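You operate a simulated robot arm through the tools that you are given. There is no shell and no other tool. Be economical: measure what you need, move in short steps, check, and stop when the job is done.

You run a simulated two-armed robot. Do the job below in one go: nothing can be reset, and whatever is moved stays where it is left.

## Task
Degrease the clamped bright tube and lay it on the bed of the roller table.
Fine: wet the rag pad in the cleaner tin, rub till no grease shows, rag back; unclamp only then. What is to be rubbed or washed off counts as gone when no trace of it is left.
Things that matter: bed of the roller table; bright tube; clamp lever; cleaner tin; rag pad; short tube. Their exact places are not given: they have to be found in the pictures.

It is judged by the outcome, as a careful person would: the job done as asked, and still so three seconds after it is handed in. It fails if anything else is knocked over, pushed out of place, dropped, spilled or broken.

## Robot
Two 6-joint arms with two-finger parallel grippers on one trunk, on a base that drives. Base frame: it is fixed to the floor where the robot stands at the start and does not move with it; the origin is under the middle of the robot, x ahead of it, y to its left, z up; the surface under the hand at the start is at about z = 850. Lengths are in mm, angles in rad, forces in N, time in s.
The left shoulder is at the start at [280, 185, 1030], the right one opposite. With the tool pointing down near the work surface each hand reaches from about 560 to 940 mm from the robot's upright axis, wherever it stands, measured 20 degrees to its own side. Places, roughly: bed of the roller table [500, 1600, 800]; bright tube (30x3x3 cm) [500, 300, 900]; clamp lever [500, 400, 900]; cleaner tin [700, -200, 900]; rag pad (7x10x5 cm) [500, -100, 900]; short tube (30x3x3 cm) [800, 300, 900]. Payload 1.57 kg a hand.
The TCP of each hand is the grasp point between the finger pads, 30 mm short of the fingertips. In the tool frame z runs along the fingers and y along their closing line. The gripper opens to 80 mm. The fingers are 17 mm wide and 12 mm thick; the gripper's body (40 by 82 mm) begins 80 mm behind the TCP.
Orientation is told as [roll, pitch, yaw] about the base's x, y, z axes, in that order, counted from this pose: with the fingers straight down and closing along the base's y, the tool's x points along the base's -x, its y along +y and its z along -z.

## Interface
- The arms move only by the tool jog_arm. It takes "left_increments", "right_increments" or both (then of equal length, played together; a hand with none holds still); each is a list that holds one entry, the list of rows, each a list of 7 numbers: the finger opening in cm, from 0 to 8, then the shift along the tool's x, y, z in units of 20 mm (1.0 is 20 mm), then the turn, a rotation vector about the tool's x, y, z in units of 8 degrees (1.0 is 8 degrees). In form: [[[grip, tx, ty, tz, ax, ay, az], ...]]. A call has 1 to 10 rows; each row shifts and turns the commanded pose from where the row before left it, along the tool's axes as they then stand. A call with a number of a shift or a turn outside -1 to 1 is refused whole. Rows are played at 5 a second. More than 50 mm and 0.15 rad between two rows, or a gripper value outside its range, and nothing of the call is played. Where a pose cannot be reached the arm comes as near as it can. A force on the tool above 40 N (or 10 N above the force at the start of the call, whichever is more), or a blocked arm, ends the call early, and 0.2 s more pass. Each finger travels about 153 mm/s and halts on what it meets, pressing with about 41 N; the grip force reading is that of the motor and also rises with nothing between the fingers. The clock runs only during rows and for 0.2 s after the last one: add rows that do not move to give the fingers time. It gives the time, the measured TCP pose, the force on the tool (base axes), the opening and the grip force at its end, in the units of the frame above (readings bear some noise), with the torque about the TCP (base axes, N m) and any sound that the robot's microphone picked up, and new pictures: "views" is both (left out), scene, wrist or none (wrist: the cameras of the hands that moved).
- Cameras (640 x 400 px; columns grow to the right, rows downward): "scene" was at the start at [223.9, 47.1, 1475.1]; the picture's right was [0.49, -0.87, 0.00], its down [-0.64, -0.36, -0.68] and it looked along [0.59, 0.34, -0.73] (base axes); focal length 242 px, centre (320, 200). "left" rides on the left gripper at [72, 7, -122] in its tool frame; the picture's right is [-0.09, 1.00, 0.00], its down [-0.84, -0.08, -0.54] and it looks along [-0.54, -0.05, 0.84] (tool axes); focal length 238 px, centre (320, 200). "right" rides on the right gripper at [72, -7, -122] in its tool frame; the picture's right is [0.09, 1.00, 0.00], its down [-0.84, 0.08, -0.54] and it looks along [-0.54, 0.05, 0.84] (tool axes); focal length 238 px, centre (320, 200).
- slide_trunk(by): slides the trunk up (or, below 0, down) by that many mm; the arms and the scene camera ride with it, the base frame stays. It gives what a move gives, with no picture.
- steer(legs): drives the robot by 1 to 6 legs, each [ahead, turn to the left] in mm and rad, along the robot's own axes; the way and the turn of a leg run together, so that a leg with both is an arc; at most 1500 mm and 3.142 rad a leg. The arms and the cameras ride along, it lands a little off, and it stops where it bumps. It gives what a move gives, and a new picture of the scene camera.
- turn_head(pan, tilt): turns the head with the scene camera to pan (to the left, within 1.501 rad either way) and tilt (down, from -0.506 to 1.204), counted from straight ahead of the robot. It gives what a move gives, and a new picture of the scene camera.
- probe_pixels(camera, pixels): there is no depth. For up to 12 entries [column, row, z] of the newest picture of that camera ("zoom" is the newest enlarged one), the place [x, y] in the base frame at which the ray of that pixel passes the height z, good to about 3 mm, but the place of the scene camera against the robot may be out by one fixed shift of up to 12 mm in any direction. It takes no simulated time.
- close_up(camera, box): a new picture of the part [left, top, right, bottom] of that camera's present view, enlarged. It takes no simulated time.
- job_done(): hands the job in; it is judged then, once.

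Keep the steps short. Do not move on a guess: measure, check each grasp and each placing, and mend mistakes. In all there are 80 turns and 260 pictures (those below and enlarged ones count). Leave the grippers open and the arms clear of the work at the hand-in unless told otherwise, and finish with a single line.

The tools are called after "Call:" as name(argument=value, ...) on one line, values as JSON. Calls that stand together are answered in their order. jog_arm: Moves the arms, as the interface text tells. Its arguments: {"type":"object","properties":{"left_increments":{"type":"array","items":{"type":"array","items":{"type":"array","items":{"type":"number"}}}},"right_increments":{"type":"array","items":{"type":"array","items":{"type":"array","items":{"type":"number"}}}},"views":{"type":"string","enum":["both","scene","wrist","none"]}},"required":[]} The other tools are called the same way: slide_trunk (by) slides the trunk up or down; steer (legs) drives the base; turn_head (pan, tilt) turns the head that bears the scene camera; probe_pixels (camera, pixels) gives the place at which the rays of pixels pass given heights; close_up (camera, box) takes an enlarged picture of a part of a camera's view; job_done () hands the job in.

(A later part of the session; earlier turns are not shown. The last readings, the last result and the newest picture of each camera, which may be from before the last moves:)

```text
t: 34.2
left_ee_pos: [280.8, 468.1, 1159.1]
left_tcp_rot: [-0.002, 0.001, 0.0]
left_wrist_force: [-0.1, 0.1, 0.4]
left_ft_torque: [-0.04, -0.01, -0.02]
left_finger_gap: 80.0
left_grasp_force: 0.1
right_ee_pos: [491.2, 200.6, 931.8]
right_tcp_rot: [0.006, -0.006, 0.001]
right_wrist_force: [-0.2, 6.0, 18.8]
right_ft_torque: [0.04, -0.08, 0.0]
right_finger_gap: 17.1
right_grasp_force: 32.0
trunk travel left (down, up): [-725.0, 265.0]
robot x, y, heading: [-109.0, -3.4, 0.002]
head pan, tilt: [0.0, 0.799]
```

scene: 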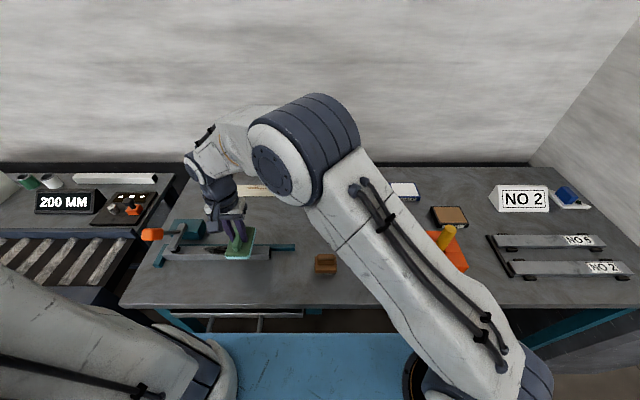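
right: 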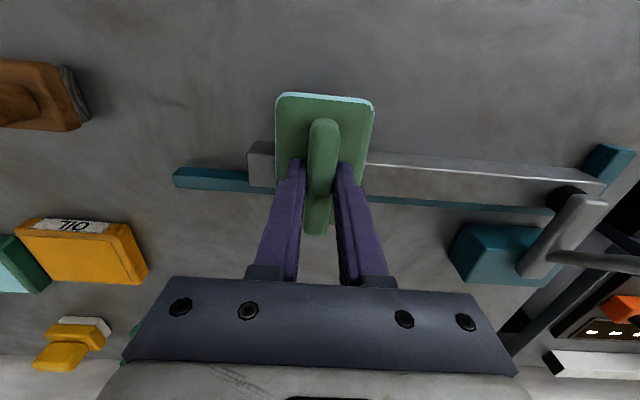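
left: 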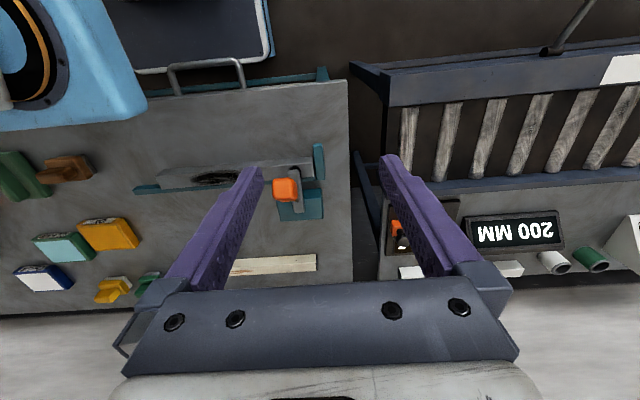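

Visible part looks clean. Another double stroke for good measure, then lift and inspect.

Call:
jog_arm(right_increments=[[[0.5, 0, 1, 0, 0, 0, 0], [0.5, 0, 1, 0, 0, 0, 0], [0.5, 0, 1, 0, 0, 0, 0], [0.5, 0, 1, 0, 0, 0, 0], [0.5, 0, 1, 0, 0, 0, 0], [0.5, 0, 1, 0, 0, 0, 0], [0.5, 0, -1, 0, 0, 0, 0], [0.5, 0, -1, 0, 0, 0, 0], [0.5, 0, -1, 0, 0, 0, 0], [0.5, 0, -1, 0, 0, 0, 0]]], views="none")

Call:
jog_arm(right_increments=[[[0.5, 0, -1, 0, 0, 0, 0], [0.5, 0, -1, 0, 0, 0, 0], [0.5, 0, 0, -0.5, 0, 0, 0], [0.5, 0, 0, -1, 0, 0, 0], [0.5, 0, 0, -1, 0, 0, 0], [0.5, 0, -1, -1, 0, 0, 0], [0.5, 0, -1, -1, 0, 0, 0], [0.5, 0, -1, 0, 0, 0, 0], [0.5, 0, -1, 0, 0, 0, 0], [0.5, 0, -1, 0, 0, 0, 0]]], views="both")

Call:
close_up(camera="right", box=[360, 90, 640, 265])

Call:
close_up(camera="scene", box=[130, 210, 310, 290])

```text
t: 36.4
left_ee_pos: [281.6, 467.3, 1158.7]
left_tcp_rot: [-0.001, -0.001, 0.0]
left_wrist_force: [-0.5, -0.8, -0.2]
left_ft_torque: [-0.03, 0.02, -0.01]
left_finger_gap: 80.1
left_grasp_force: 0.1
right_ee_pos: [490.4, 240.2, 932.1]
right_tcp_rot: [0.001, -0.004, 0.001]
right_wrist_force: [-0.8, 3.1, 9.2]
right_ft_torque: [0.02, -0.05, 0.02]
right_finger_gap: 16.9
right_grasp_force: 31.9
trunk travel left (down, up): [-725.0, 265.0]
robot x, y, heading: [-110.5, -0.3, 0.002]
head pan, tilt: [0.0, 0.799]
```

```text
t: 38.6
left_ee_pos: [281.1, 467.5, 1159.0]
left_tcp_rot: [0.0, 0.0, 0.001]
left_wrist_force: [-0.7, -1.3, 0.1]
left_ft_torque: [0.0, 0.0, 0.01]
left_finger_gap: 80.1
left_grasp_force: 0.0
right_ee_pos: [491.2, 100.1, 1020.2]
right_tcp_rot: [0.002, -0.003, 0.001]
right_wrist_force: [-0.8, 0.3, -0.5]
right_ft_torque: [-0.01, 0.01, 0.0]
right_finger_gap: 17.3
right_grasp_force: 31.5
trunk travel left (down, up): [-725.0, 265.0]
robot x, y, heading: [-113.6, 3.2, -0.002]
head pan, tilt: [0.0, 0.799]
```

scene: 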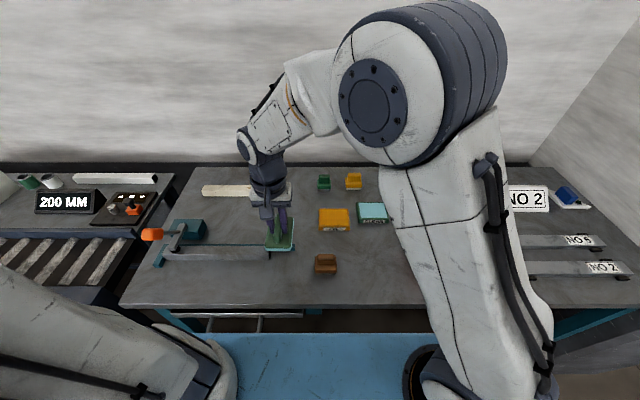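
right: 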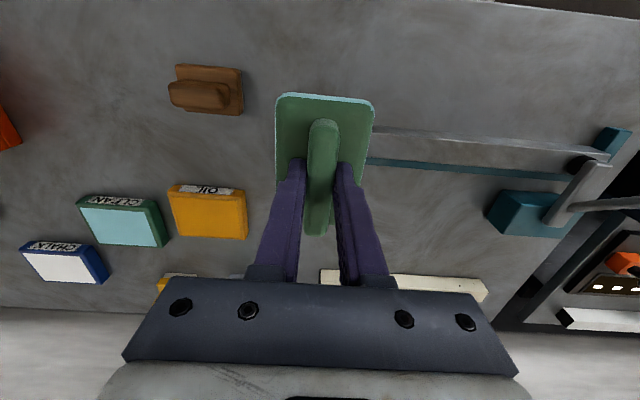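

```text
2.29 times, centred on (500, 178) of right
```

zoom: 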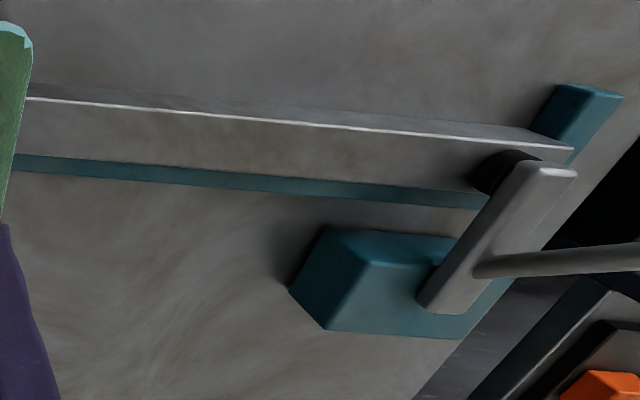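

```text
3.56 times, centred on (220, 250) of scene
```

zoom: 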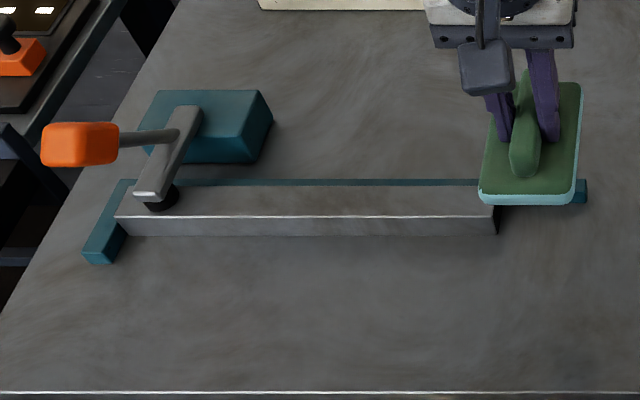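

Tube looks clean. Before putting the rag back, move the right hand back above the rag's place and bring the left camera near for a close inspection.

Call:
jog_arm(right_increments=[[[0.5, 0.08, -1, 0, 0, 0, 0], [0.5, 0.08, -1, 0, 0, 0, 0], [0.5, 0.08, -1, 0, 0, 0, 0], [0.5, 0.08, -1, 0, 0, 0, 0], [0.5, 0.08, -1, 0, 0, 0, 0], [0.5, 0.08, -1, 0, 0, 0, 0], [0.5, 0.08, -1, 0, 0, 0, 0], [0.5, 0.08, -1, 0, 0, 0, 0], [0.5, 0.08, -1, 0, 0, 0, 0], [0.5, 0.08, -1, 0, 0, 0, 0]]], left_increments=[[[8, -0.7, -0.89, 0.6, 0, 0, 0], [8, -0.7, -0.89, 0.6, 0, 0, 0], [8, -0.7, -0.89, 0.6, 0, 0, 0], [8, -0.7, -0.89, 0.6, 0, 0, 0], [8, -0.7, -0.89, 0.6, 0, 0, 0], [8, -0.7, -0.89, 0.6, 0, 0, 0], [8, -0.7, -0.89, 0.6, 0, 0, 0], [8, -0.7, -0.89, 0.6, 0, 0, 0], [8, -0.7, -0.89, 0.6, 0, 0, 0], [8, -0.7, -0.89, 0.6, 0, 0, 0]]], views="both")

Call:
close_up(camera="left", box=[160, 40, 480, 240])

```text
t: 40.8
left_ee_pos: [422.2, 289.8, 1039.0]
left_tcp_rot: [0.0, -0.001, 0.001]
left_wrist_force: [0.3, 1.0, 1.5]
left_ft_torque: [-0.02, 0.01, -0.03]
left_finger_gap: 79.9
left_grasp_force: 0.1
right_ee_pos: [475.5, -101.2, 1019.7]
right_tcp_rot: [0.001, -0.004, 0.002]
right_wrist_force: [0.5, -0.2, -0.7]
right_ft_torque: [0.01, 0.0, 0.03]
right_finger_gap: 17.1
right_grasp_force: 31.9
trunk travel left (down, up): [-725.0, 265.0]
robot x, y, heading: [-107.8, 0.7, 0.004]
head pan, tilt: [0.0, 0.799]
```

scene: 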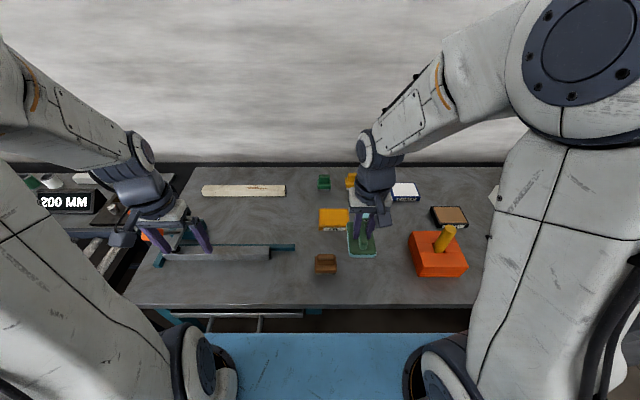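
right: 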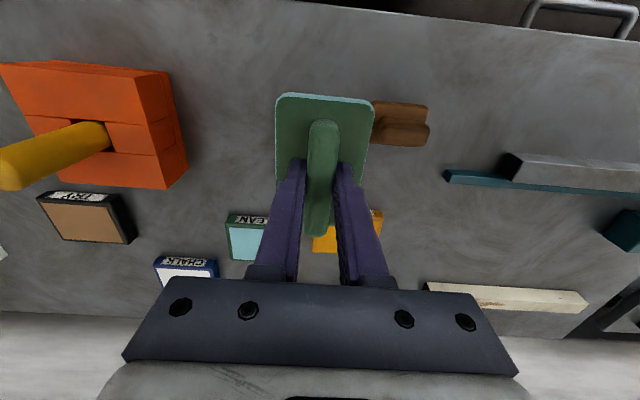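
left: 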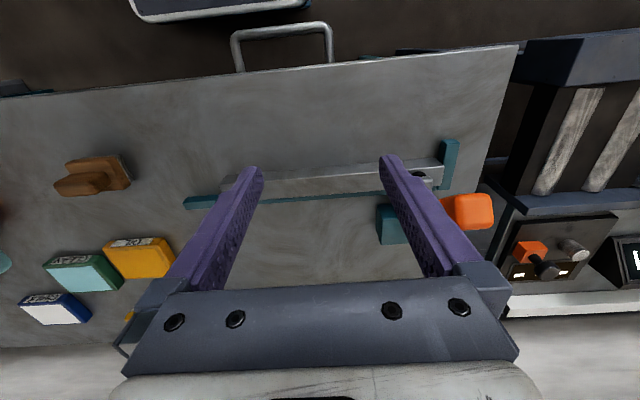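

```text
2.00 times, centred on (320, 140) of left
```

zoom: 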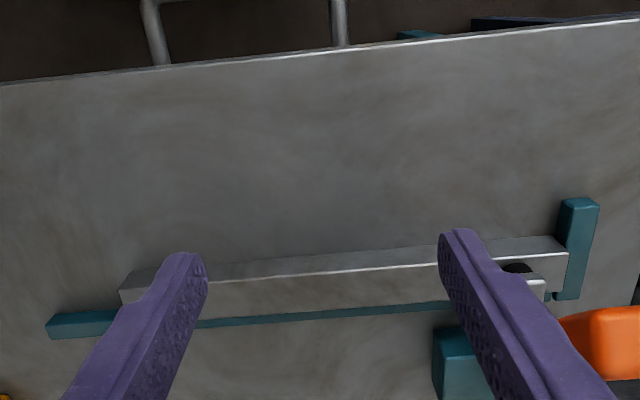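

Call:
close_up(camera="left", box=[250, 150, 400, 220])

Call:
jog_arm(right_increments=[[[0.5, 0, -0.85, 0, 0, 0, 0], [0.5, 0, -0.85, 0.9, 0, 0, -0.5], [0.5, 0, 0, 0.9, 0, 0, 0], [0.5, 0, 0, 0.9, 0, 0, 0], [0.5, 0, 0, 0.9, 0, 0, 0], [0.5, 0, 0, 0.9, 0, 0, 0], [0.5, 0, 0, 0.5, 0, 0, 0], [0.5, 0, 0, 0.3, 0, 0, 0], [0.5, 0, 0, 0, 0, 0, 0]]], views="wrist")

```text
4.27 times, centred on (325, 185) of left
```

zoom: 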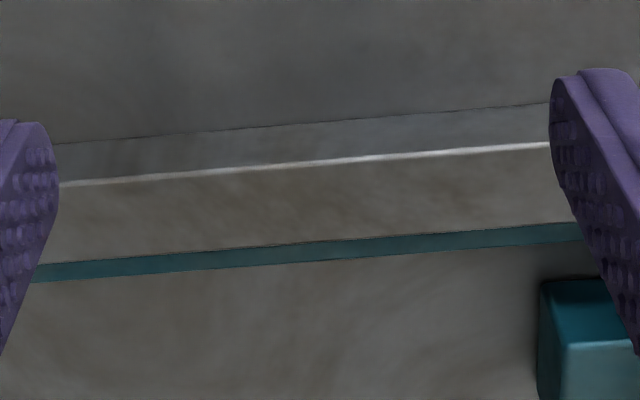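

```text
t: 42.8
left_ee_pos: [421.7, 289.6, 1038.4]
left_tcp_rot: [0.0, -0.001, 0.0]
left_wrist_force: [-0.1, 0.3, 0.1]
left_ft_torque: [0.0, 0.01, -0.02]
left_finger_gap: 80.0
left_grasp_force: 0.1
right_ee_pos: [475.7, -132.4, 912.9]
right_tcp_rot: [0.0, -0.002, 0.069]
right_wrist_force: [-1.2, -0.6, -0.6]
right_ft_torque: [0.0, 0.0, -0.01]
right_finger_gap: 17.2
right_grasp_force: 32.8
trunk travel left (down, up): [-725.0, 265.0]
robot x, y, heading: [-109.2, -2.2, 0.0]
head pan, tilt: [0.0, 0.799]
```

right: 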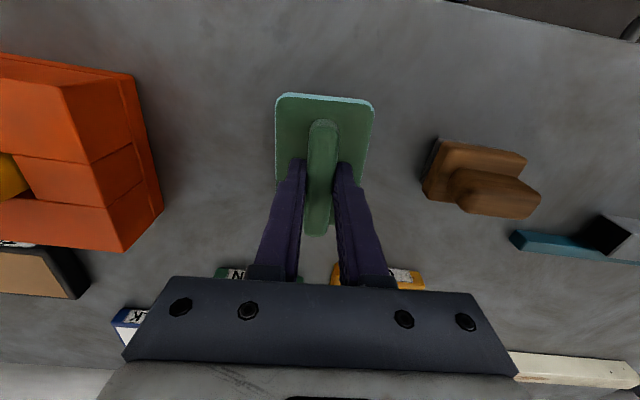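

Tube is clean. Set the rag down at its original spot (TCP z≈901) and release.

Call:
jog_arm(right_increments=[[[0.5, 0, -0.13, 0.25, 0, 0, 0], [0.5, 0, 0, 0.2, 0, 0, 0], [0.5, 0, 0, 0.12, 0, 0, 0], [0.5, 0, 0, 0, 0, 0, 0], [2.2, 0, 0, 0, 0, 0, 0], [3.5, 0, 0, 0, 0, 0, 0], [5, 0, 0, -0.1, 0, 0, 0], [5, 0, 0, 0, 0, 0, 0]]], views="none")

Call:
jog_arm(right_increments=[[[5, 0, 0, -0.5, 0, 0, 0], [5, 0, 0, -1, 0, 0, 0], [5, 0, 0, -1, 0, 0, 0], [5, 0, 0, -1, 0, 0, 0], [5, 0, 0, -1, 0, 0, 0], [5, 0, -1, -1, 0, 0, 0], [5, 0, -1, -1, 0, 0, 0], [8, 0, -1, -1, 0, 0, 0], [8, 0, -1, 0, 0, 0, 0], [8, 0, -1, 0, 0, 0, 0]]], views="both")

```text
t: 44.6
left_ee_pos: [422.7, 289.7, 1038.9]
left_tcp_rot: [-0.001, -0.001, 0.0]
left_wrist_force: [-0.6, -0.1, -0.2]
left_ft_torque: [0.02, -0.01, -0.01]
left_finger_gap: 80.2
left_grasp_force: 0.0
right_ee_pos: [476.0, -137.1, 905.8]
right_tcp_rot: [-0.001, -0.004, 0.07]
right_wrist_force: [0.0, 1.3, 0.5]
right_ft_torque: [0.0, -0.01, 0.01]
right_finger_gap: 49.8
right_grasp_force: 0.0
trunk travel left (down, up): [-725.0, 265.0]
robot x, y, heading: [-109.3, 3.2, -0.001]
head pan, tilt: [0.0, 0.799]
```

```text
t: 46.8
left_ee_pos: [421.4, 290.3, 1038.6]
left_tcp_rot: [0.001, 0.001, -0.001]
left_wrist_force: [0.0, 0.1, -0.1]
left_ft_torque: [0.01, 0.0, -0.02]
left_finger_gap: 79.8
left_grasp_force: 0.1
right_ee_pos: [480.3, -237.1, 1053.6]
right_tcp_rot: [-0.001, -0.004, 0.07]
right_wrist_force: [-0.5, 0.1, -0.2]
right_ft_torque: [0.01, -0.04, -0.01]
right_finger_gap: 80.1
right_grasp_force: 0.0
trunk travel left (down, up): [-725.0, 265.0]
robot x, y, heading: [-106.6, 2.0, 0.004]
head pan, tilt: [0.0, 0.799]
```

scene: 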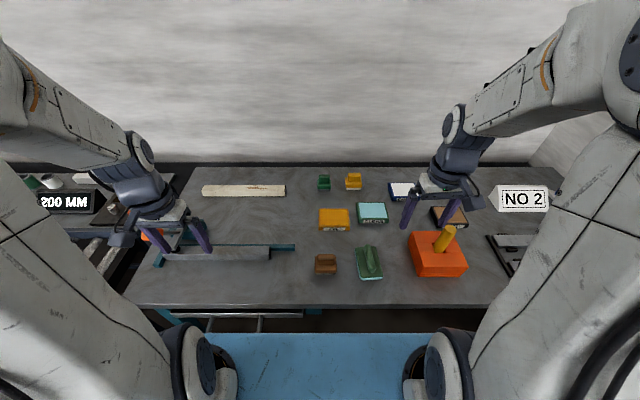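
right: 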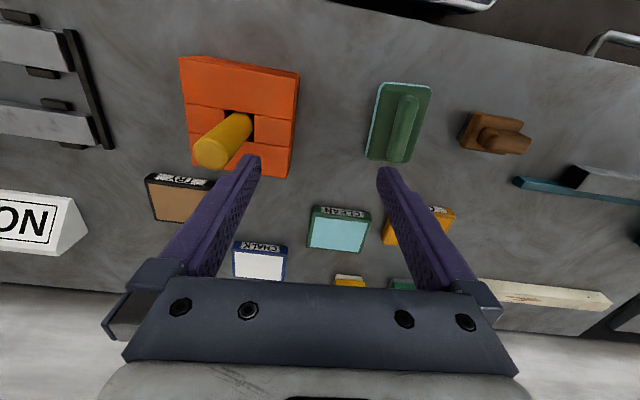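

Rag is back in place. Now study the lever: move the left hand to in front of it (right hand rises out of the way).

Call:
jog_arm(left_increments=[[[8, 0.3, 1, -0.3, 0, 0, 0], [8, 0.3, 1, -0.3, 0, 0, 0], [8, 0.3, 1, -0.3, 0, 0, 0], [8, 0.3, 1, -0.3, 0, 0, 0], [8, 0.3, 1, -0.3, 0, 0, 0], [8, 0.3, 1, -0.3, 0, 0, 0]]], right_increments=[[[8, 0, 0, -1, 0, 0, 0], [8, 0, 0, -1, 0, 0, 0], [8, 0, 0, -1, 0, 0, 0], [8, 0, 0, -1, 0, 0, 0], [8, 0, 0, -1, 0, 0, 0], [8, 0, 0, -1, 0, 0, 0]]], views="both")

Call:
close_up(camera="left", box=[230, 120, 420, 290])

Call:
turn_head(pan=0.7, tilt=0.8)

```text
t: 48.2
left_ee_pos: [385.7, 409.8, 1075.4]
left_tcp_rot: [0.0, 0.002, 0.0]
left_wrist_force: [0.3, 0.1, -0.1]
left_ft_torque: [-0.03, 0.0, 0.0]
left_finger_gap: 80.0
left_grasp_force: 0.1
right_ee_pos: [482.5, -235.3, 1174.8]
right_tcp_rot: [0.0, -0.004, 0.07]
right_wrist_force: [0.1, -0.2, -0.3]
right_ft_torque: [-0.01, -0.01, -0.02]
right_finger_gap: 79.8
right_grasp_force: 0.0
trunk travel left (down, up): [-725.0, 265.0]
robot x, y, heading: [-109.7, -1.6, -0.001]
head pan, tilt: [0.0, 0.799]
```

scene: 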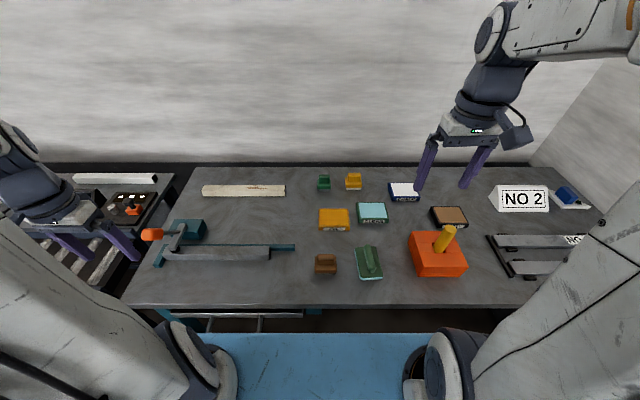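
right: 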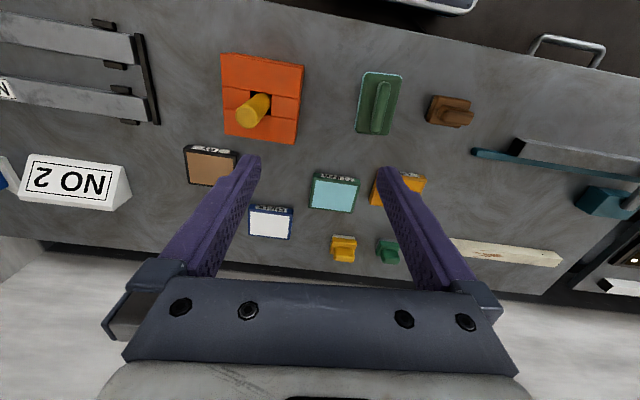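
left: 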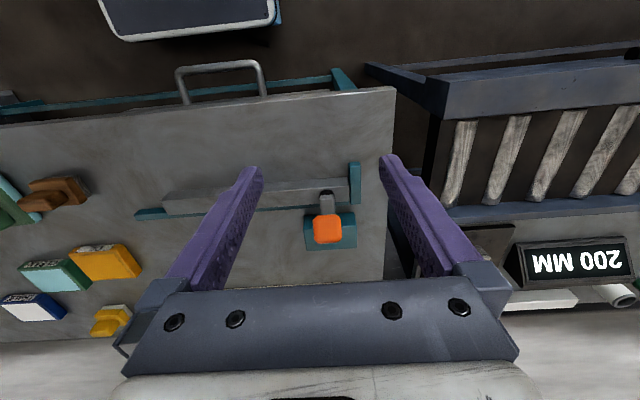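

```text
2.35 times, centred on (325, 205) of left
```

zoom: 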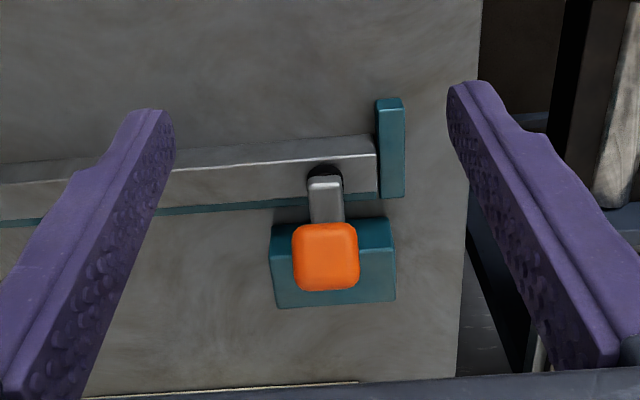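

```text
t: 49.3
left_ee_pos: [383.7, 409.9, 1074.2]
left_tcp_rot: [0.0, 0.001, 0.0]
left_wrist_force: [-0.9, -0.1, 0.2]
left_ft_torque: [-0.04, 0.0, -0.01]
left_finger_gap: 80.1
left_grasp_force: 0.0
right_ee_pos: [481.3, -234.8, 1174.3]
right_tcp_rot: [0.0, -0.004, 0.069]
right_wrist_force: [-0.6, 0.0, 0.7]
right_ft_torque: [-0.04, 0.01, 0.01]
right_finger_gap: 80.0
right_grasp_force: 0.1
trunk travel left (down, up): [-725.0, 265.0]
robot x, y, heading: [-106.8, 1.3, -0.0]
head pan, tilt: [0.7, 0.799]
```

scene: 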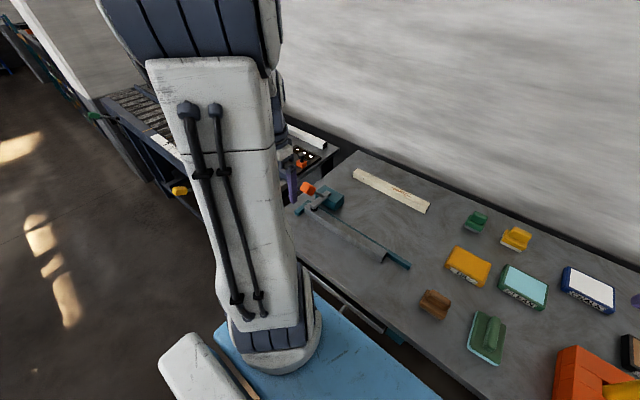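

Triangulated: knob centre ≈ (476,409,1000), rod foot ≈ (533,397,929), clamp arm from foot (498,398) back to block (~557,391). So the handle slants up toward me; pushing the knob toward +x should raise the arm. Close the left fingers and go in front of the knob at (430,409,1000).

Call:
jog_arm(left_increments=[[[4, -0.4, 0, 0.6, 0, 0, 0], [0, -0.4, 0, 0.6, 0, 0, 0], [0, -0.4, 0, 0.6, 0, 0, 0], [0, -0.4, 0, 0.6, 0, 0, 0], [0, -0.4, 0, 0.6, 0, 0, 0], [0, -0.2, 0, 0.7, 0, 0, 0], [0, 0, 0, 0, 0, 0, 0]]], views="both")

```text
t: 50.9
left_ee_pos: [428.4, 409.4, 1000.3]
left_tcp_rot: [0.0, 0.0, -0.001]
left_wrist_force: [0.9, -0.6, 0.1]
left_ft_torque: [0.01, -0.01, -0.02]
left_finger_gap: 0.0
left_grasp_force: 20.9
right_ee_pos: [481.6, -235.2, 1175.2]
right_tcp_rot: [0.0, -0.004, 0.07]
right_wrist_force: [0.4, 0.8, -0.5]
right_ft_torque: [0.06, 0.01, 0.0]
right_finger_gap: 79.7
right_grasp_force: 0.0
trunk travel left (down, up): [-725.0, 265.0]
robot x, y, heading: [-110.4, 1.4, 0.001]
head pan, tilt: [0.7, 0.799]
```

scene: 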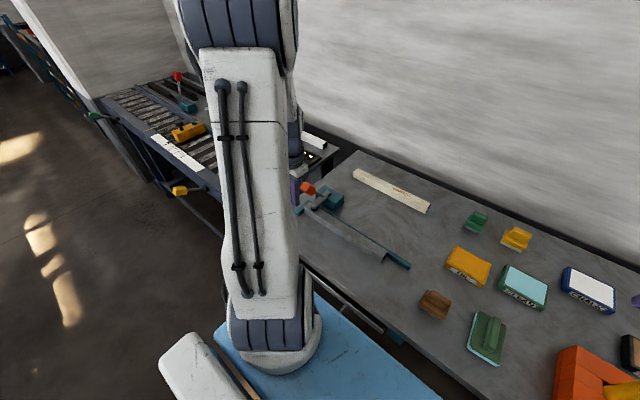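
left: 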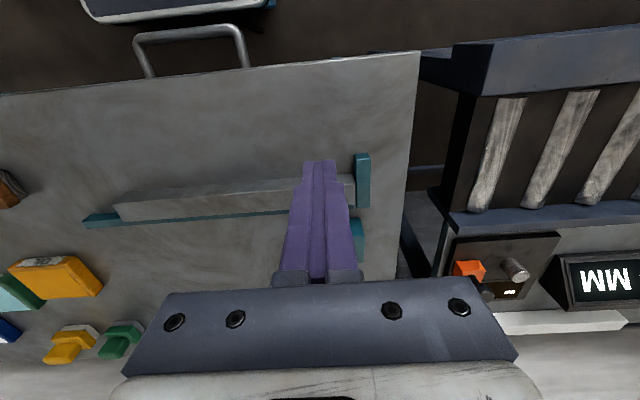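

In front of the knob (hidden behind fingers). Push +x gently, 45 mm.

Call:
jog_arm(left_increments=[[[0, -0.5, 0, 0, 0, 0, 0], [0, -0.4, 0, 0, 0, 0, 0], [0, -0.4, 0, 0, 0, 0, 0], [0, -0.4, 0, 0, 0, 0, 0], [0, -0.4, 0, 0, 0, 0, 0]]], views="both")

Call:
close_up(camera="scene", box=[260, 140, 420, 280])

```text
t: 52.0
left_ee_pos: [462.3, 410.6, 1003.8]
left_tcp_rot: [-0.004, 0.009, 0.002]
left_wrist_force: [-15.5, -4.9, 16.8]
left_ft_torque: [0.08, -0.27, -0.01]
left_finger_gap: 0.0
left_grasp_force: 21.7
right_ee_pos: [481.4, -234.9, 1175.9]
right_tcp_rot: [0.0, -0.006, 0.072]
right_wrist_force: [-0.4, -0.2, 0.0]
right_ft_torque: [0.0, 0.01, 0.01]
right_finger_gap: 80.1
right_grasp_force: 0.1
trunk travel left (down, up): [-725.0, 265.0]
robot x, y, heading: [-107.2, 0.7, 0.001]
head pan, tilt: [0.7, 0.799]
stopped in row 5 (left hand): the force on the tool passed its limit at 51 N (the readings are from after the stop); the commanded pose is now the measured one
```

scene: 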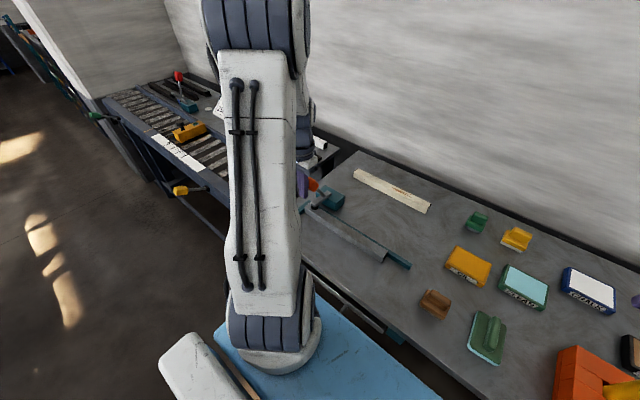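
left: 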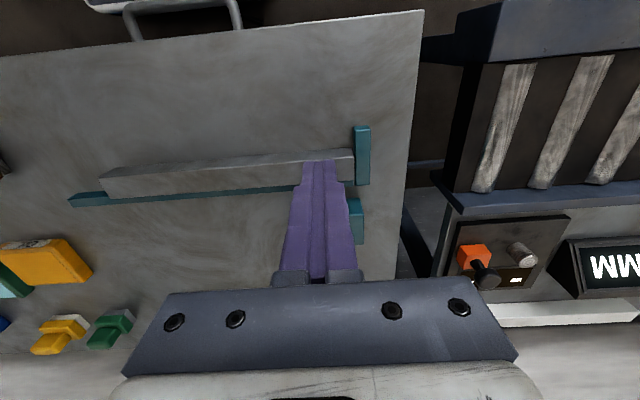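

```text
2.86 times, centred on (340, 210) of scene
```

zoom: 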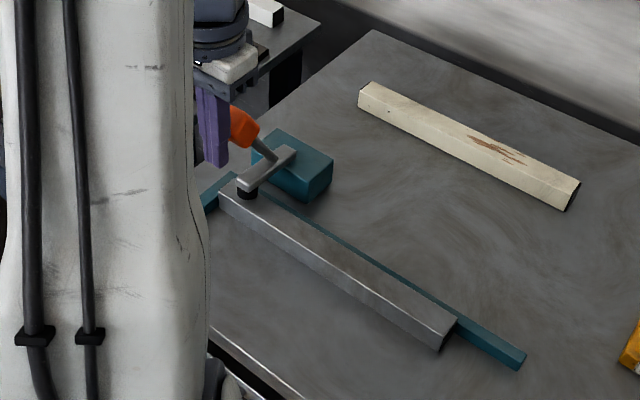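

It stopped at 51 N. Back away and measure whether the knob moved.

Call:
jog_arm(left_increments=[[[0, 0.5, 0, 0, 0, 0, 0], [0, 1, 0, 0, 0, 0, 0], [0, 0.8, 0, -1, 0, 0, 0], [4, 0.8, 0, -1, 0, 0, 0], [8, 0.8, 0, -1, 0, 0, 0], [8, 0, 0, -0.8, 0, 0, 0]]], views="both")

Call:
close_up(camera="left", box=[230, 120, 420, 290])

Call:
close_up(camera="scene", box=[260, 140, 420, 280])

```text
t: 53.4
left_ee_pos: [385.9, 410.5, 1079.6]
left_tcp_rot: [-0.002, 0.007, 0.001]
left_wrist_force: [-0.6, 0.2, -0.4]
left_ft_torque: [0.01, -0.01, -0.01]
left_finger_gap: 80.0
left_grasp_force: 0.1
right_ee_pos: [482.1, -234.7, 1173.1]
right_tcp_rot: [-0.002, -0.004, 0.071]
right_wrist_force: [-0.7, -0.3, -0.5]
right_ft_torque: [0.0, 0.0, 0.02]
right_finger_gap: 80.1
right_grasp_force: 0.1
trunk travel left (down, up): [-725.0, 265.0]
robot x, y, heading: [-105.3, 0.8, 0.003]
head pan, tilt: [0.7, 0.799]
```

scene: 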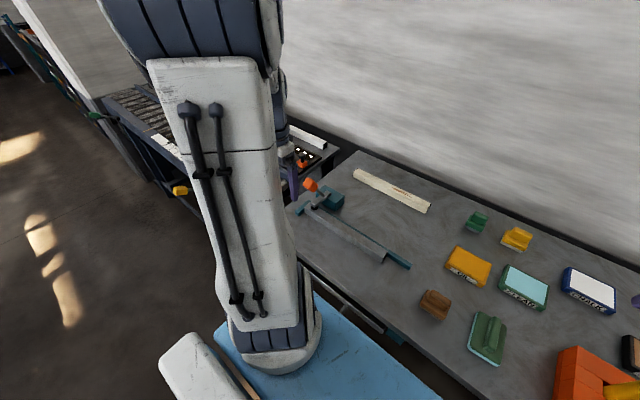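
left: 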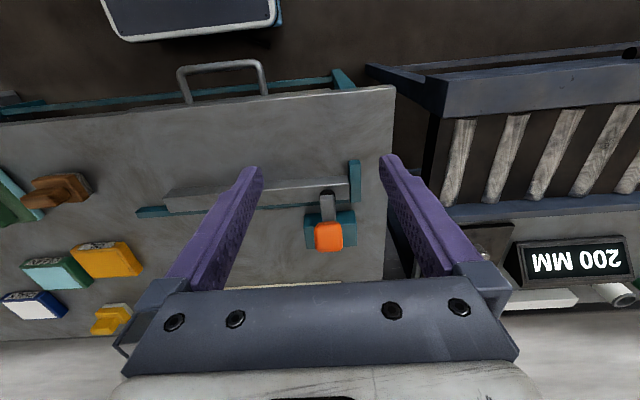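

```text
2.35 times, centred on (325, 205) of left
```

zoom: 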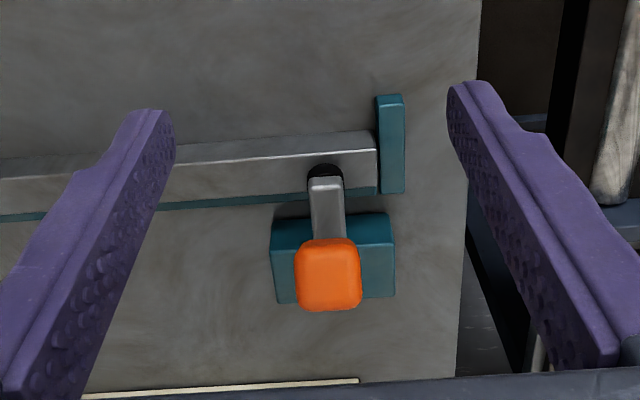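

```text
2.86 times, centred on (340, 210) of scene
```

zoom: 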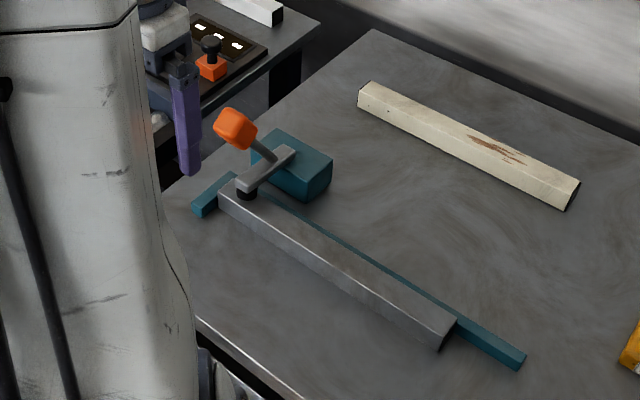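

The knob moved by ~10 mm toward +x/up (now ≈ (485,410,1009)): direction is right, but I was pressing its end cap. Better: grip the knob across y and lead it along its arc about the y-axis, letting it pivot between the pads. Approach from above.

Call:
jog_arm(left_increments=[[[8, -1, 0, 0, 0, 0, 0], [8, -1, 0, 0, 0, 0, 0], [8, -1, 0, 0, 0, 0, 0], [8, -1, 0, 0, 0, 0, 0], [8, -0.97, 0, 0, 0, 0, 0], [8, 0, 0, 0.9, 0, 0, 0], [8, 0, 0, 0.9, 0, 0, 0], [8, 0, 0, 0.9, 0, 0, 0], [8, 0, 0, 0.8, 0, 0, 0], [8, 0, 0, 0, 0, 0, 0]]], views="both")

Call:
close_up(camera="left", box=[230, 100, 420, 290])

```text
t: 55.6
left_ee_pos: [485.9, 410.3, 1009.0]
left_tcp_rot: [-0.002, 0.006, 0.002]
left_wrist_force: [0.2, 0.6, 0.5]
left_ft_torque: [-0.02, 0.0, -0.02]
left_finger_gap: 80.2
left_grasp_force: 0.0
right_ee_pos: [481.7, -234.3, 1174.3]
right_tcp_rot: [0.0, -0.002, 0.071]
right_wrist_force: [0.5, 0.0, -1.5]
right_ft_torque: [-0.01, 0.01, 0.0]
right_finger_gap: 79.9
right_grasp_force: 0.1
trunk travel left (down, up): [-725.0, 265.0]
robot x, y, heading: [-109.6, 2.5, 0.002]
head pan, tilt: [0.7, 0.799]
```

scene: 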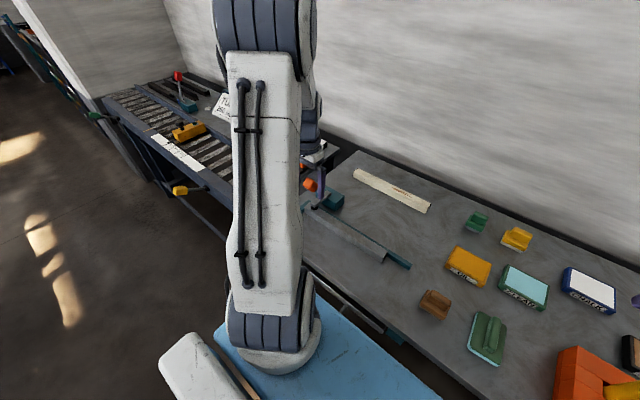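
left: 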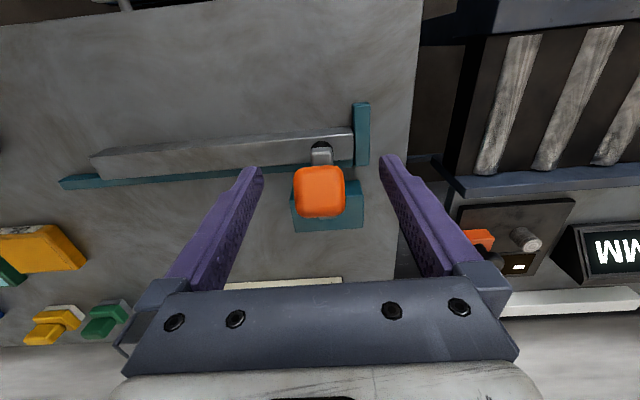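

```text
2.11 times, centred on (325, 195) of left
```

zoom: 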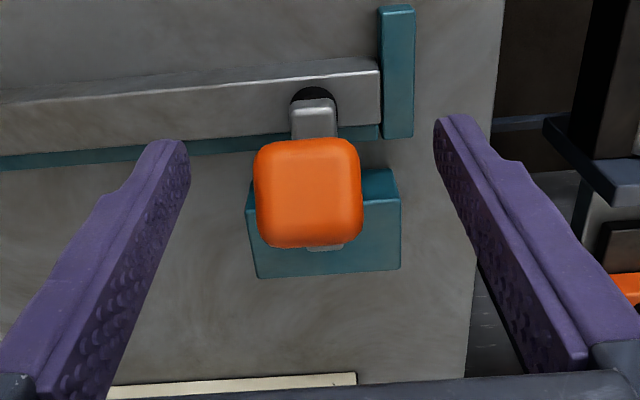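

Knob (319,191) coincides with the TCP pixel (319,192). Close on it.

Call:
jog_arm(left_increments=[[[6, 0, 0, 0, 0, 0, 0], [4.5, 0, 0, 0, 0, 0, 0], [3, 0, 0, 0, 0, 0, 0], [1.5, 0, 0, 0, 0, 0, 0], [1.5, 0, 0, 0, 0, 0, 0]]], views="none")

```text
t: 56.8
left_ee_pos: [485.7, 408.7, 1009.3]
left_tcp_rot: [-0.002, 0.007, 0.001]
left_wrist_force: [-1.2, -4.0, -1.6]
left_ft_torque: [0.47, 0.04, -0.1]
left_finger_gap: 29.7
left_grasp_force: 39.5
right_ee_pos: [481.7, -236.1, 1174.6]
right_tcp_rot: [0.0, -0.004, 0.072]
right_wrist_force: [0.5, -0.2, -0.5]
right_ft_torque: [-0.01, -0.03, -0.02]
right_finger_gap: 80.0
right_grasp_force: 0.0
trunk travel left (down, up): [-725.0, 265.0]
robot x, y, heading: [-111.8, -2.8, 0.003]
head pan, tilt: [0.7, 0.799]
```

Gripped (29.7 mm). Lead along the tangent (+x, up) by ~12 mm and read the force.

Call:
jog_arm(left_increments=[[[1.5, -0.12, 0, -0.1, 0, 0, 0], [1.5, -0.12, 0, -0.1, 0, 0, 0], [1.5, -0.12, 0, -0.1, 0, 0, 0], [1.5, -0.12, 0, -0.1, 0, 0, 0]]], views="none")

```text
t: 57.8
left_ee_pos: [495.2, 410.4, 1017.1]
left_tcp_rot: [-0.004, 0.009, 0.001]
left_wrist_force: [-8.4, -11.0, -6.1]
left_ft_torque: [1.15, 1.23, -0.12]
left_finger_gap: 30.1
left_grasp_force: 39.3
right_ee_pos: [480.6, -234.2, 1174.9]
right_tcp_rot: [0.0, -0.004, 0.072]
right_wrist_force: [-0.3, -0.4, 0.6]
right_ft_torque: [-0.01, 0.04, 0.01]
right_finger_gap: 79.9
right_grasp_force: 0.0
trunk travel left (down, up): [-725.0, 265.0]
robot x, y, heading: [-109.3, 0.1, 0.0]
head pan, tilt: [0.7, 0.799]
```

It moves with ~10 N resistance, and the arc matches pivot ≈ (560, ·, 925). Continue along the arc, easing y slightly to -y.

Call:
jog_arm(left_increments=[[[1.5, -0.203, -0.06, -0.137, 0, 0, 0], [1.5, -0.209, -0.03, -0.128, 0, 0, 0], [1.5, -0.214, -0.02, -0.119, 0, 0, 0], [1.5, -0.219, -0.02, -0.109, 0, 0, 0], [1.5, -0.224, -0.02, -0.1, 0, 0, 0], [1.5, -0.228, -0.02, -0.09, 0, 0, 0], [1.5, -0.232, -0.02, -0.08, 0, 0, 0], [1.5, -0.235, -0.02, -0.07, 0, 0, 0]]], views="both")

Call:
close_up(camera="scene", box=[260, 140, 420, 280])

```text
t: 59.6
left_ee_pos: [529.3, 409.7, 1034.0]
left_tcp_rot: [0.0, 0.007, 0.0]
left_wrist_force: [-12.4, 22.7, 4.8]
left_ft_torque: [0.0, 1.2, -0.1]
left_finger_gap: 29.7
left_grasp_force: 39.4
right_ee_pos: [480.7, -233.9, 1175.7]
right_tcp_rot: [0.0, -0.005, 0.073]
right_wrist_force: [0.3, -0.3, -0.4]
right_ft_torque: [-0.03, -0.02, 0.03]
right_finger_gap: 80.1
right_grasp_force: 0.1
trunk travel left (down, up): [-725.0, 265.0]
robot x, y, heading: [-108.3, -1.6, -0.001]
head pan, tilt: [0.7, 0.799]
```

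scene: 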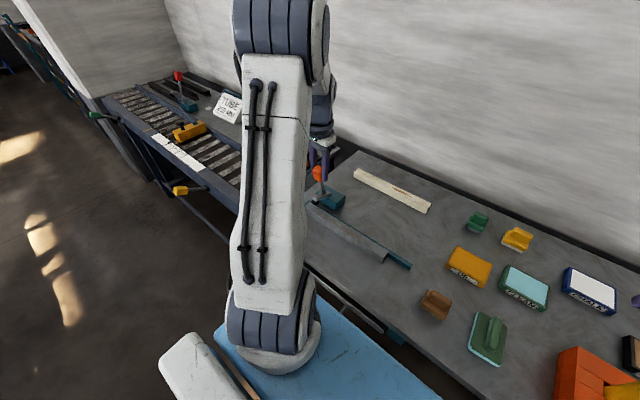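
left: 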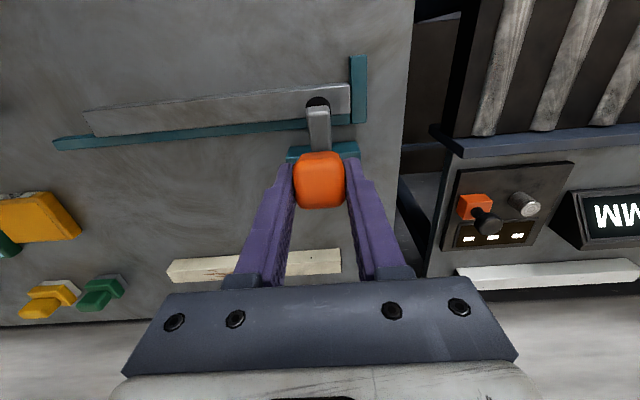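

```text
2.86 times, centred on (340, 210) of scene
```

zoom: 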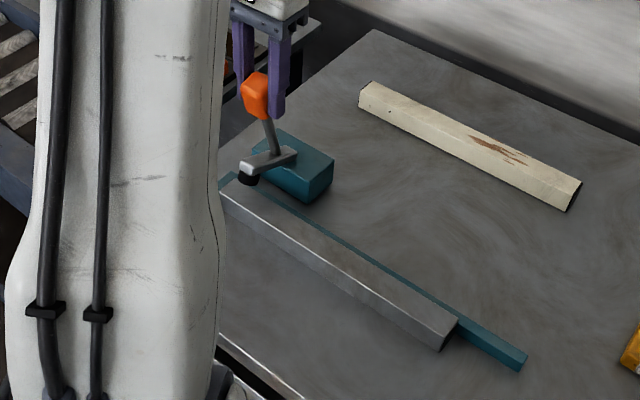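

The foot is lifting off the tube. Undo the y bias (+22 N) and carry on along the arc.

Call:
jog_arm(left_increments=[[[1.5, -0.238, 0.12, -0.059, 0, 0, 0], [1.5, -0.24, 0.03, -0.047, 0, 0, 0], [1.5, -0.242, 0, -0.036, 0, 0, 0], [1.5, -0.244, 0, -0.026, 0, 0, 0], [1.5, -0.245, 0, -0.015, 0, 0, 0], [1.5, -0.245, 0, -0.004, 0, 0, 0], [1.5, -0.245, 0, 0.006, 0, 0, 0], [1.5, -0.245, 0, 0.017, 0, 0, 0], [1.5, -0.244, 0, 0.028, 0, 0, 0], [1.5, -0.242, 0, 0.038, 0, 0, 0]]], views="both")

Call:
close_up(camera="scene", box=[260, 140, 420, 280])

```text
t: 61.8
left_ee_pos: [579.5, 410.1, 1035.9]
left_tcp_rot: [-0.001, 0.007, 0.003]
left_wrist_force: [-9.9, 0.8, 13.0]
left_ft_torque: [0.91, 1.11, -0.13]
left_finger_gap: 29.9
left_grasp_force: 39.4
right_ee_pos: [480.7, -235.3, 1175.1]
right_tcp_rot: [0.001, -0.005, 0.071]
right_wrist_force: [0.3, 0.4, 0.7]
right_ft_torque: [-0.01, 0.02, 0.0]
right_finger_gap: 80.1
right_grasp_force: 0.1
trunk travel left (down, up): [-725.0, 265.0]
robot x, y, heading: [-108.6, -1.6, -0.002]
head pan, tilt: [0.7, 0.799]
```

scene: 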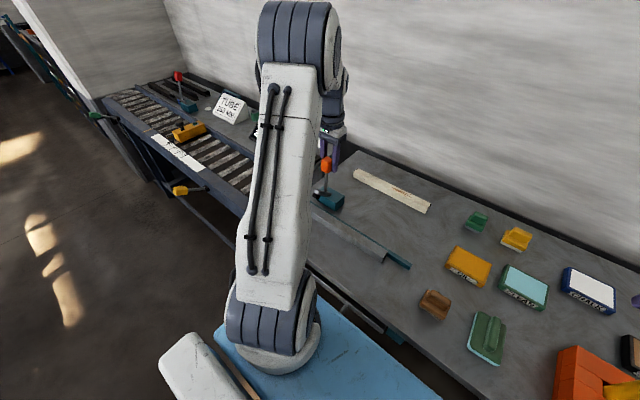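
left: 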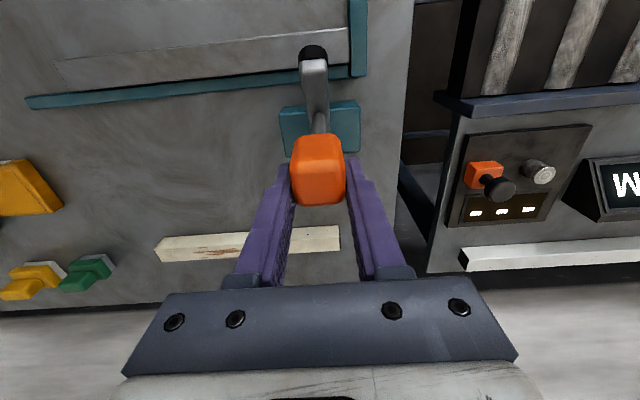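

```text
2.86 times, centred on (340, 210) of scene
```

zoom: 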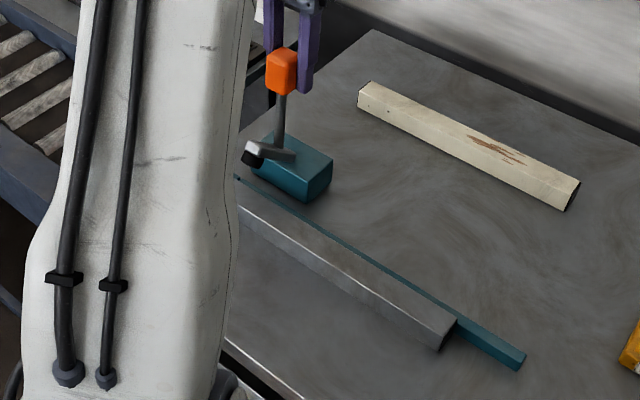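

Continue ~20° more so it opens fully.

Call:
jog_arm(left_increments=[[[1.5, -0.24, 0, 0.02, 0, 0, 0], [1.5, -0.238, 0, 0.045, 0, 0, 0], [1.5, -0.235, 0, 0.06, 0, 0, 0], [1.5, -0.232, 0, 0.075, 0, 0, 0], [1.5, -0.229, 0, 0.085, 0, 0, 0], [1.5, -0.225, 0, 0.095, 0, 0, 0], [1.5, -0.22, 0, 0.105, 0, 0, 0], [1.5, -0.215, 0, 0.115, 0, 0, 0]]], views="both")

Call:
close_up(camera="scene", box=[260, 140, 420, 280])

```text
t: 63.6
left_ee_pos: [615.7, 409.1, 1024.3]
left_tcp_rot: [0.001, 0.005, 0.002]
left_wrist_force: [-15.2, 1.4, 22.0]
left_ft_torque: [0.6, -0.14, -0.38]
left_finger_gap: 29.9
left_grasp_force: 39.5
right_ee_pos: [480.5, -234.7, 1176.4]
right_tcp_rot: [0.001, -0.005, 0.073]
right_wrist_force: [0.0, -0.4, 0.0]
right_ft_torque: [0.0, 0.01, 0.02]
right_finger_gap: 79.9
right_grasp_force: 0.1
trunk travel left (down, up): [-725.0, 265.0]
robot x, y, heading: [-106.2, -0.3, 0.002]
head pan, tilt: [0.7, 0.799]
```

scene: 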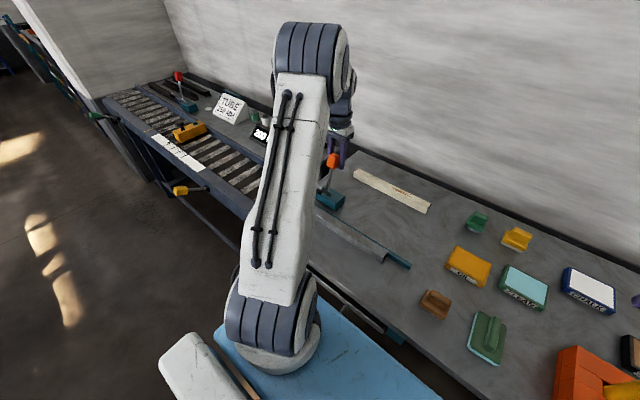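
left: 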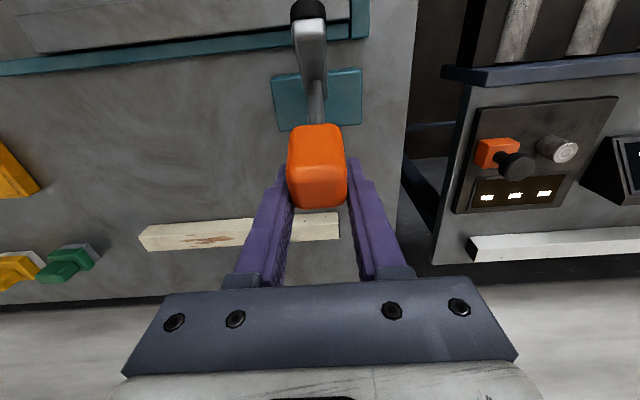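

```text
2.86 times, centred on (340, 210) of scene
```

zoom: 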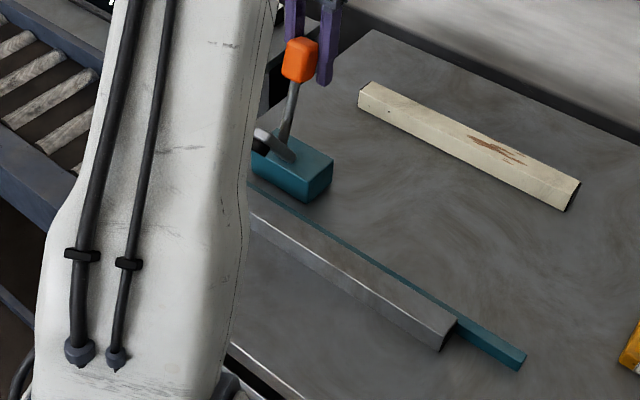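

Call:
jog_arm(left_increments=[[[1.5, -0.18, 0, 0.1, 0, 0, 0], [1.5, -0.18, 0, 0.1, 0, 0, 0], [1.5, -0.17, 0, 0.11, 0, 0, 0], [1.5, -0.17, 0, 0.12, 0, 0, 0]]], views="wrist")

```text
t: 64.6
left_ee_pos: [631.7, 407.3, 1013.3]
left_tcp_rot: [-0.002, 0.005, 0.0]
left_wrist_force: [0.3, 0.1, -0.2]
left_ft_torque: [-0.03, -0.06, 0.0]
left_finger_gap: 15.0
left_grasp_force: 0.1
right_ee_pos: [482.0, -236.0, 1175.3]
right_tcp_rot: [0.0, -0.003, 0.07]
right_wrist_force: [-0.1, -0.9, 0.3]
right_ft_torque: [0.06, -0.05, -0.01]
right_finger_gap: 79.9
right_grasp_force: 0.0
trunk travel left (down, up): [-725.0, 265.0]
robot x, y, heading: [-109.3, 0.4, -0.007]
head pan, tilt: [0.7, 0.799]
```

left: 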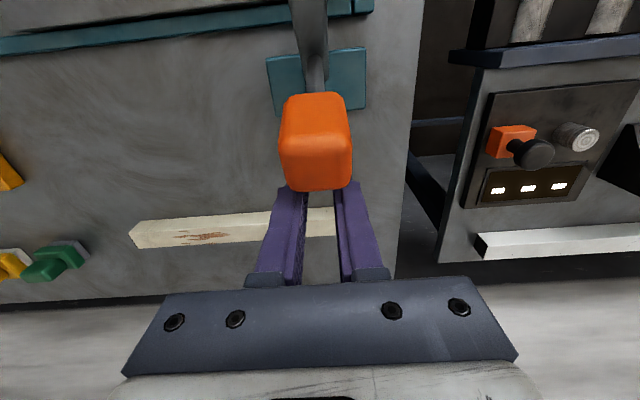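

The knob slipped out at the end stop; lever stays open. Move +x away from it, then up, and look.

Call:
jog_arm(left_increments=[[[1.5, -0.7, 0, 0, 0, 0, 0], [1.5, -0.5, 0, -0.8, 0, 0, 0], [1.5, 0, 0, -1, 0, 0, 0], [1.5, 0, 0, -1, 0, 0, 0], [1.5, 0, 0, -1, 0, 0, 0], [1.5, 0, 0, -1, 0, 0, 0], [4, 0.5, -0.3, -1, 0, 0, 0], [8, 1, -0.5, 0, 0, 0, 0], [8, 1, -0.7, 0, 0, 0, 0], [8, 1, -1, 0, 0, 0, 0]]], views="both")

Call:
close_up(camera="scene", box=[230, 140, 420, 280])

```text
t: 66.8
left_ee_pos: [585.5, 359.9, 1129.2]
left_tcp_rot: [-0.001, 0.006, 0.003]
left_wrist_force: [0.0, 0.2, 0.2]
left_ft_torque: [-0.06, -0.03, 0.0]
left_finger_gap: 80.1
left_grasp_force: 0.0
right_ee_pos: [481.7, -234.7, 1174.9]
right_tcp_rot: [0.001, -0.003, 0.071]
right_wrist_force: [0.0, 0.6, 0.2]
right_ft_torque: [-0.03, -0.01, 0.02]
right_finger_gap: 80.3
right_grasp_force: 0.0
trunk travel left (down, up): [-725.0, 265.0]
robot x, y, heading: [-110.4, 0.1, 0.002]
head pan, tilt: [0.7, 0.799]
```

scene: 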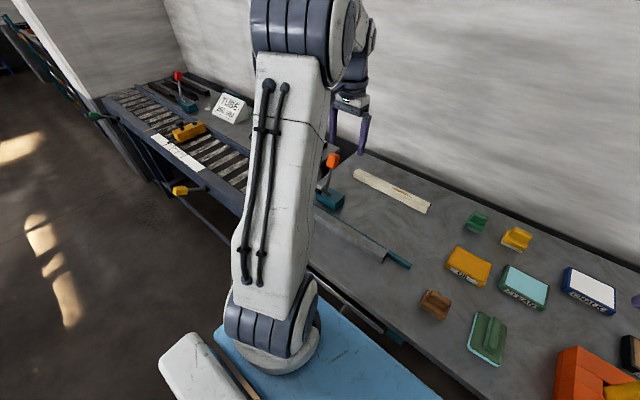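
left: 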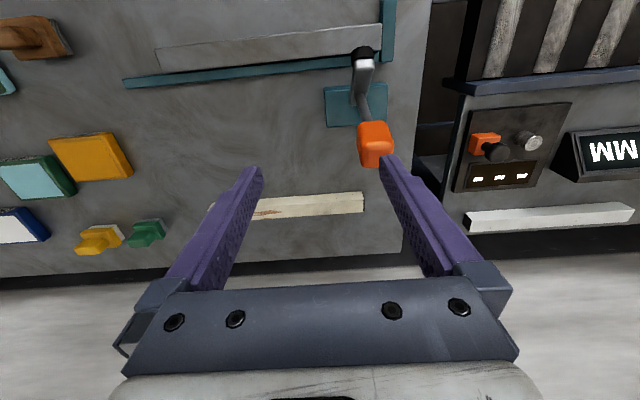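

```text
2.86 times, centred on (325, 210) of scene
```

zoom: 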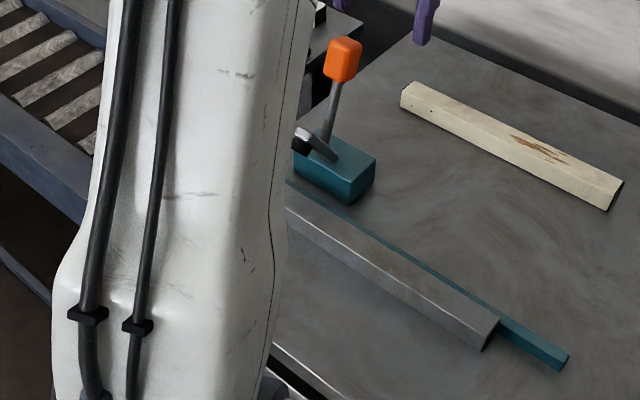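

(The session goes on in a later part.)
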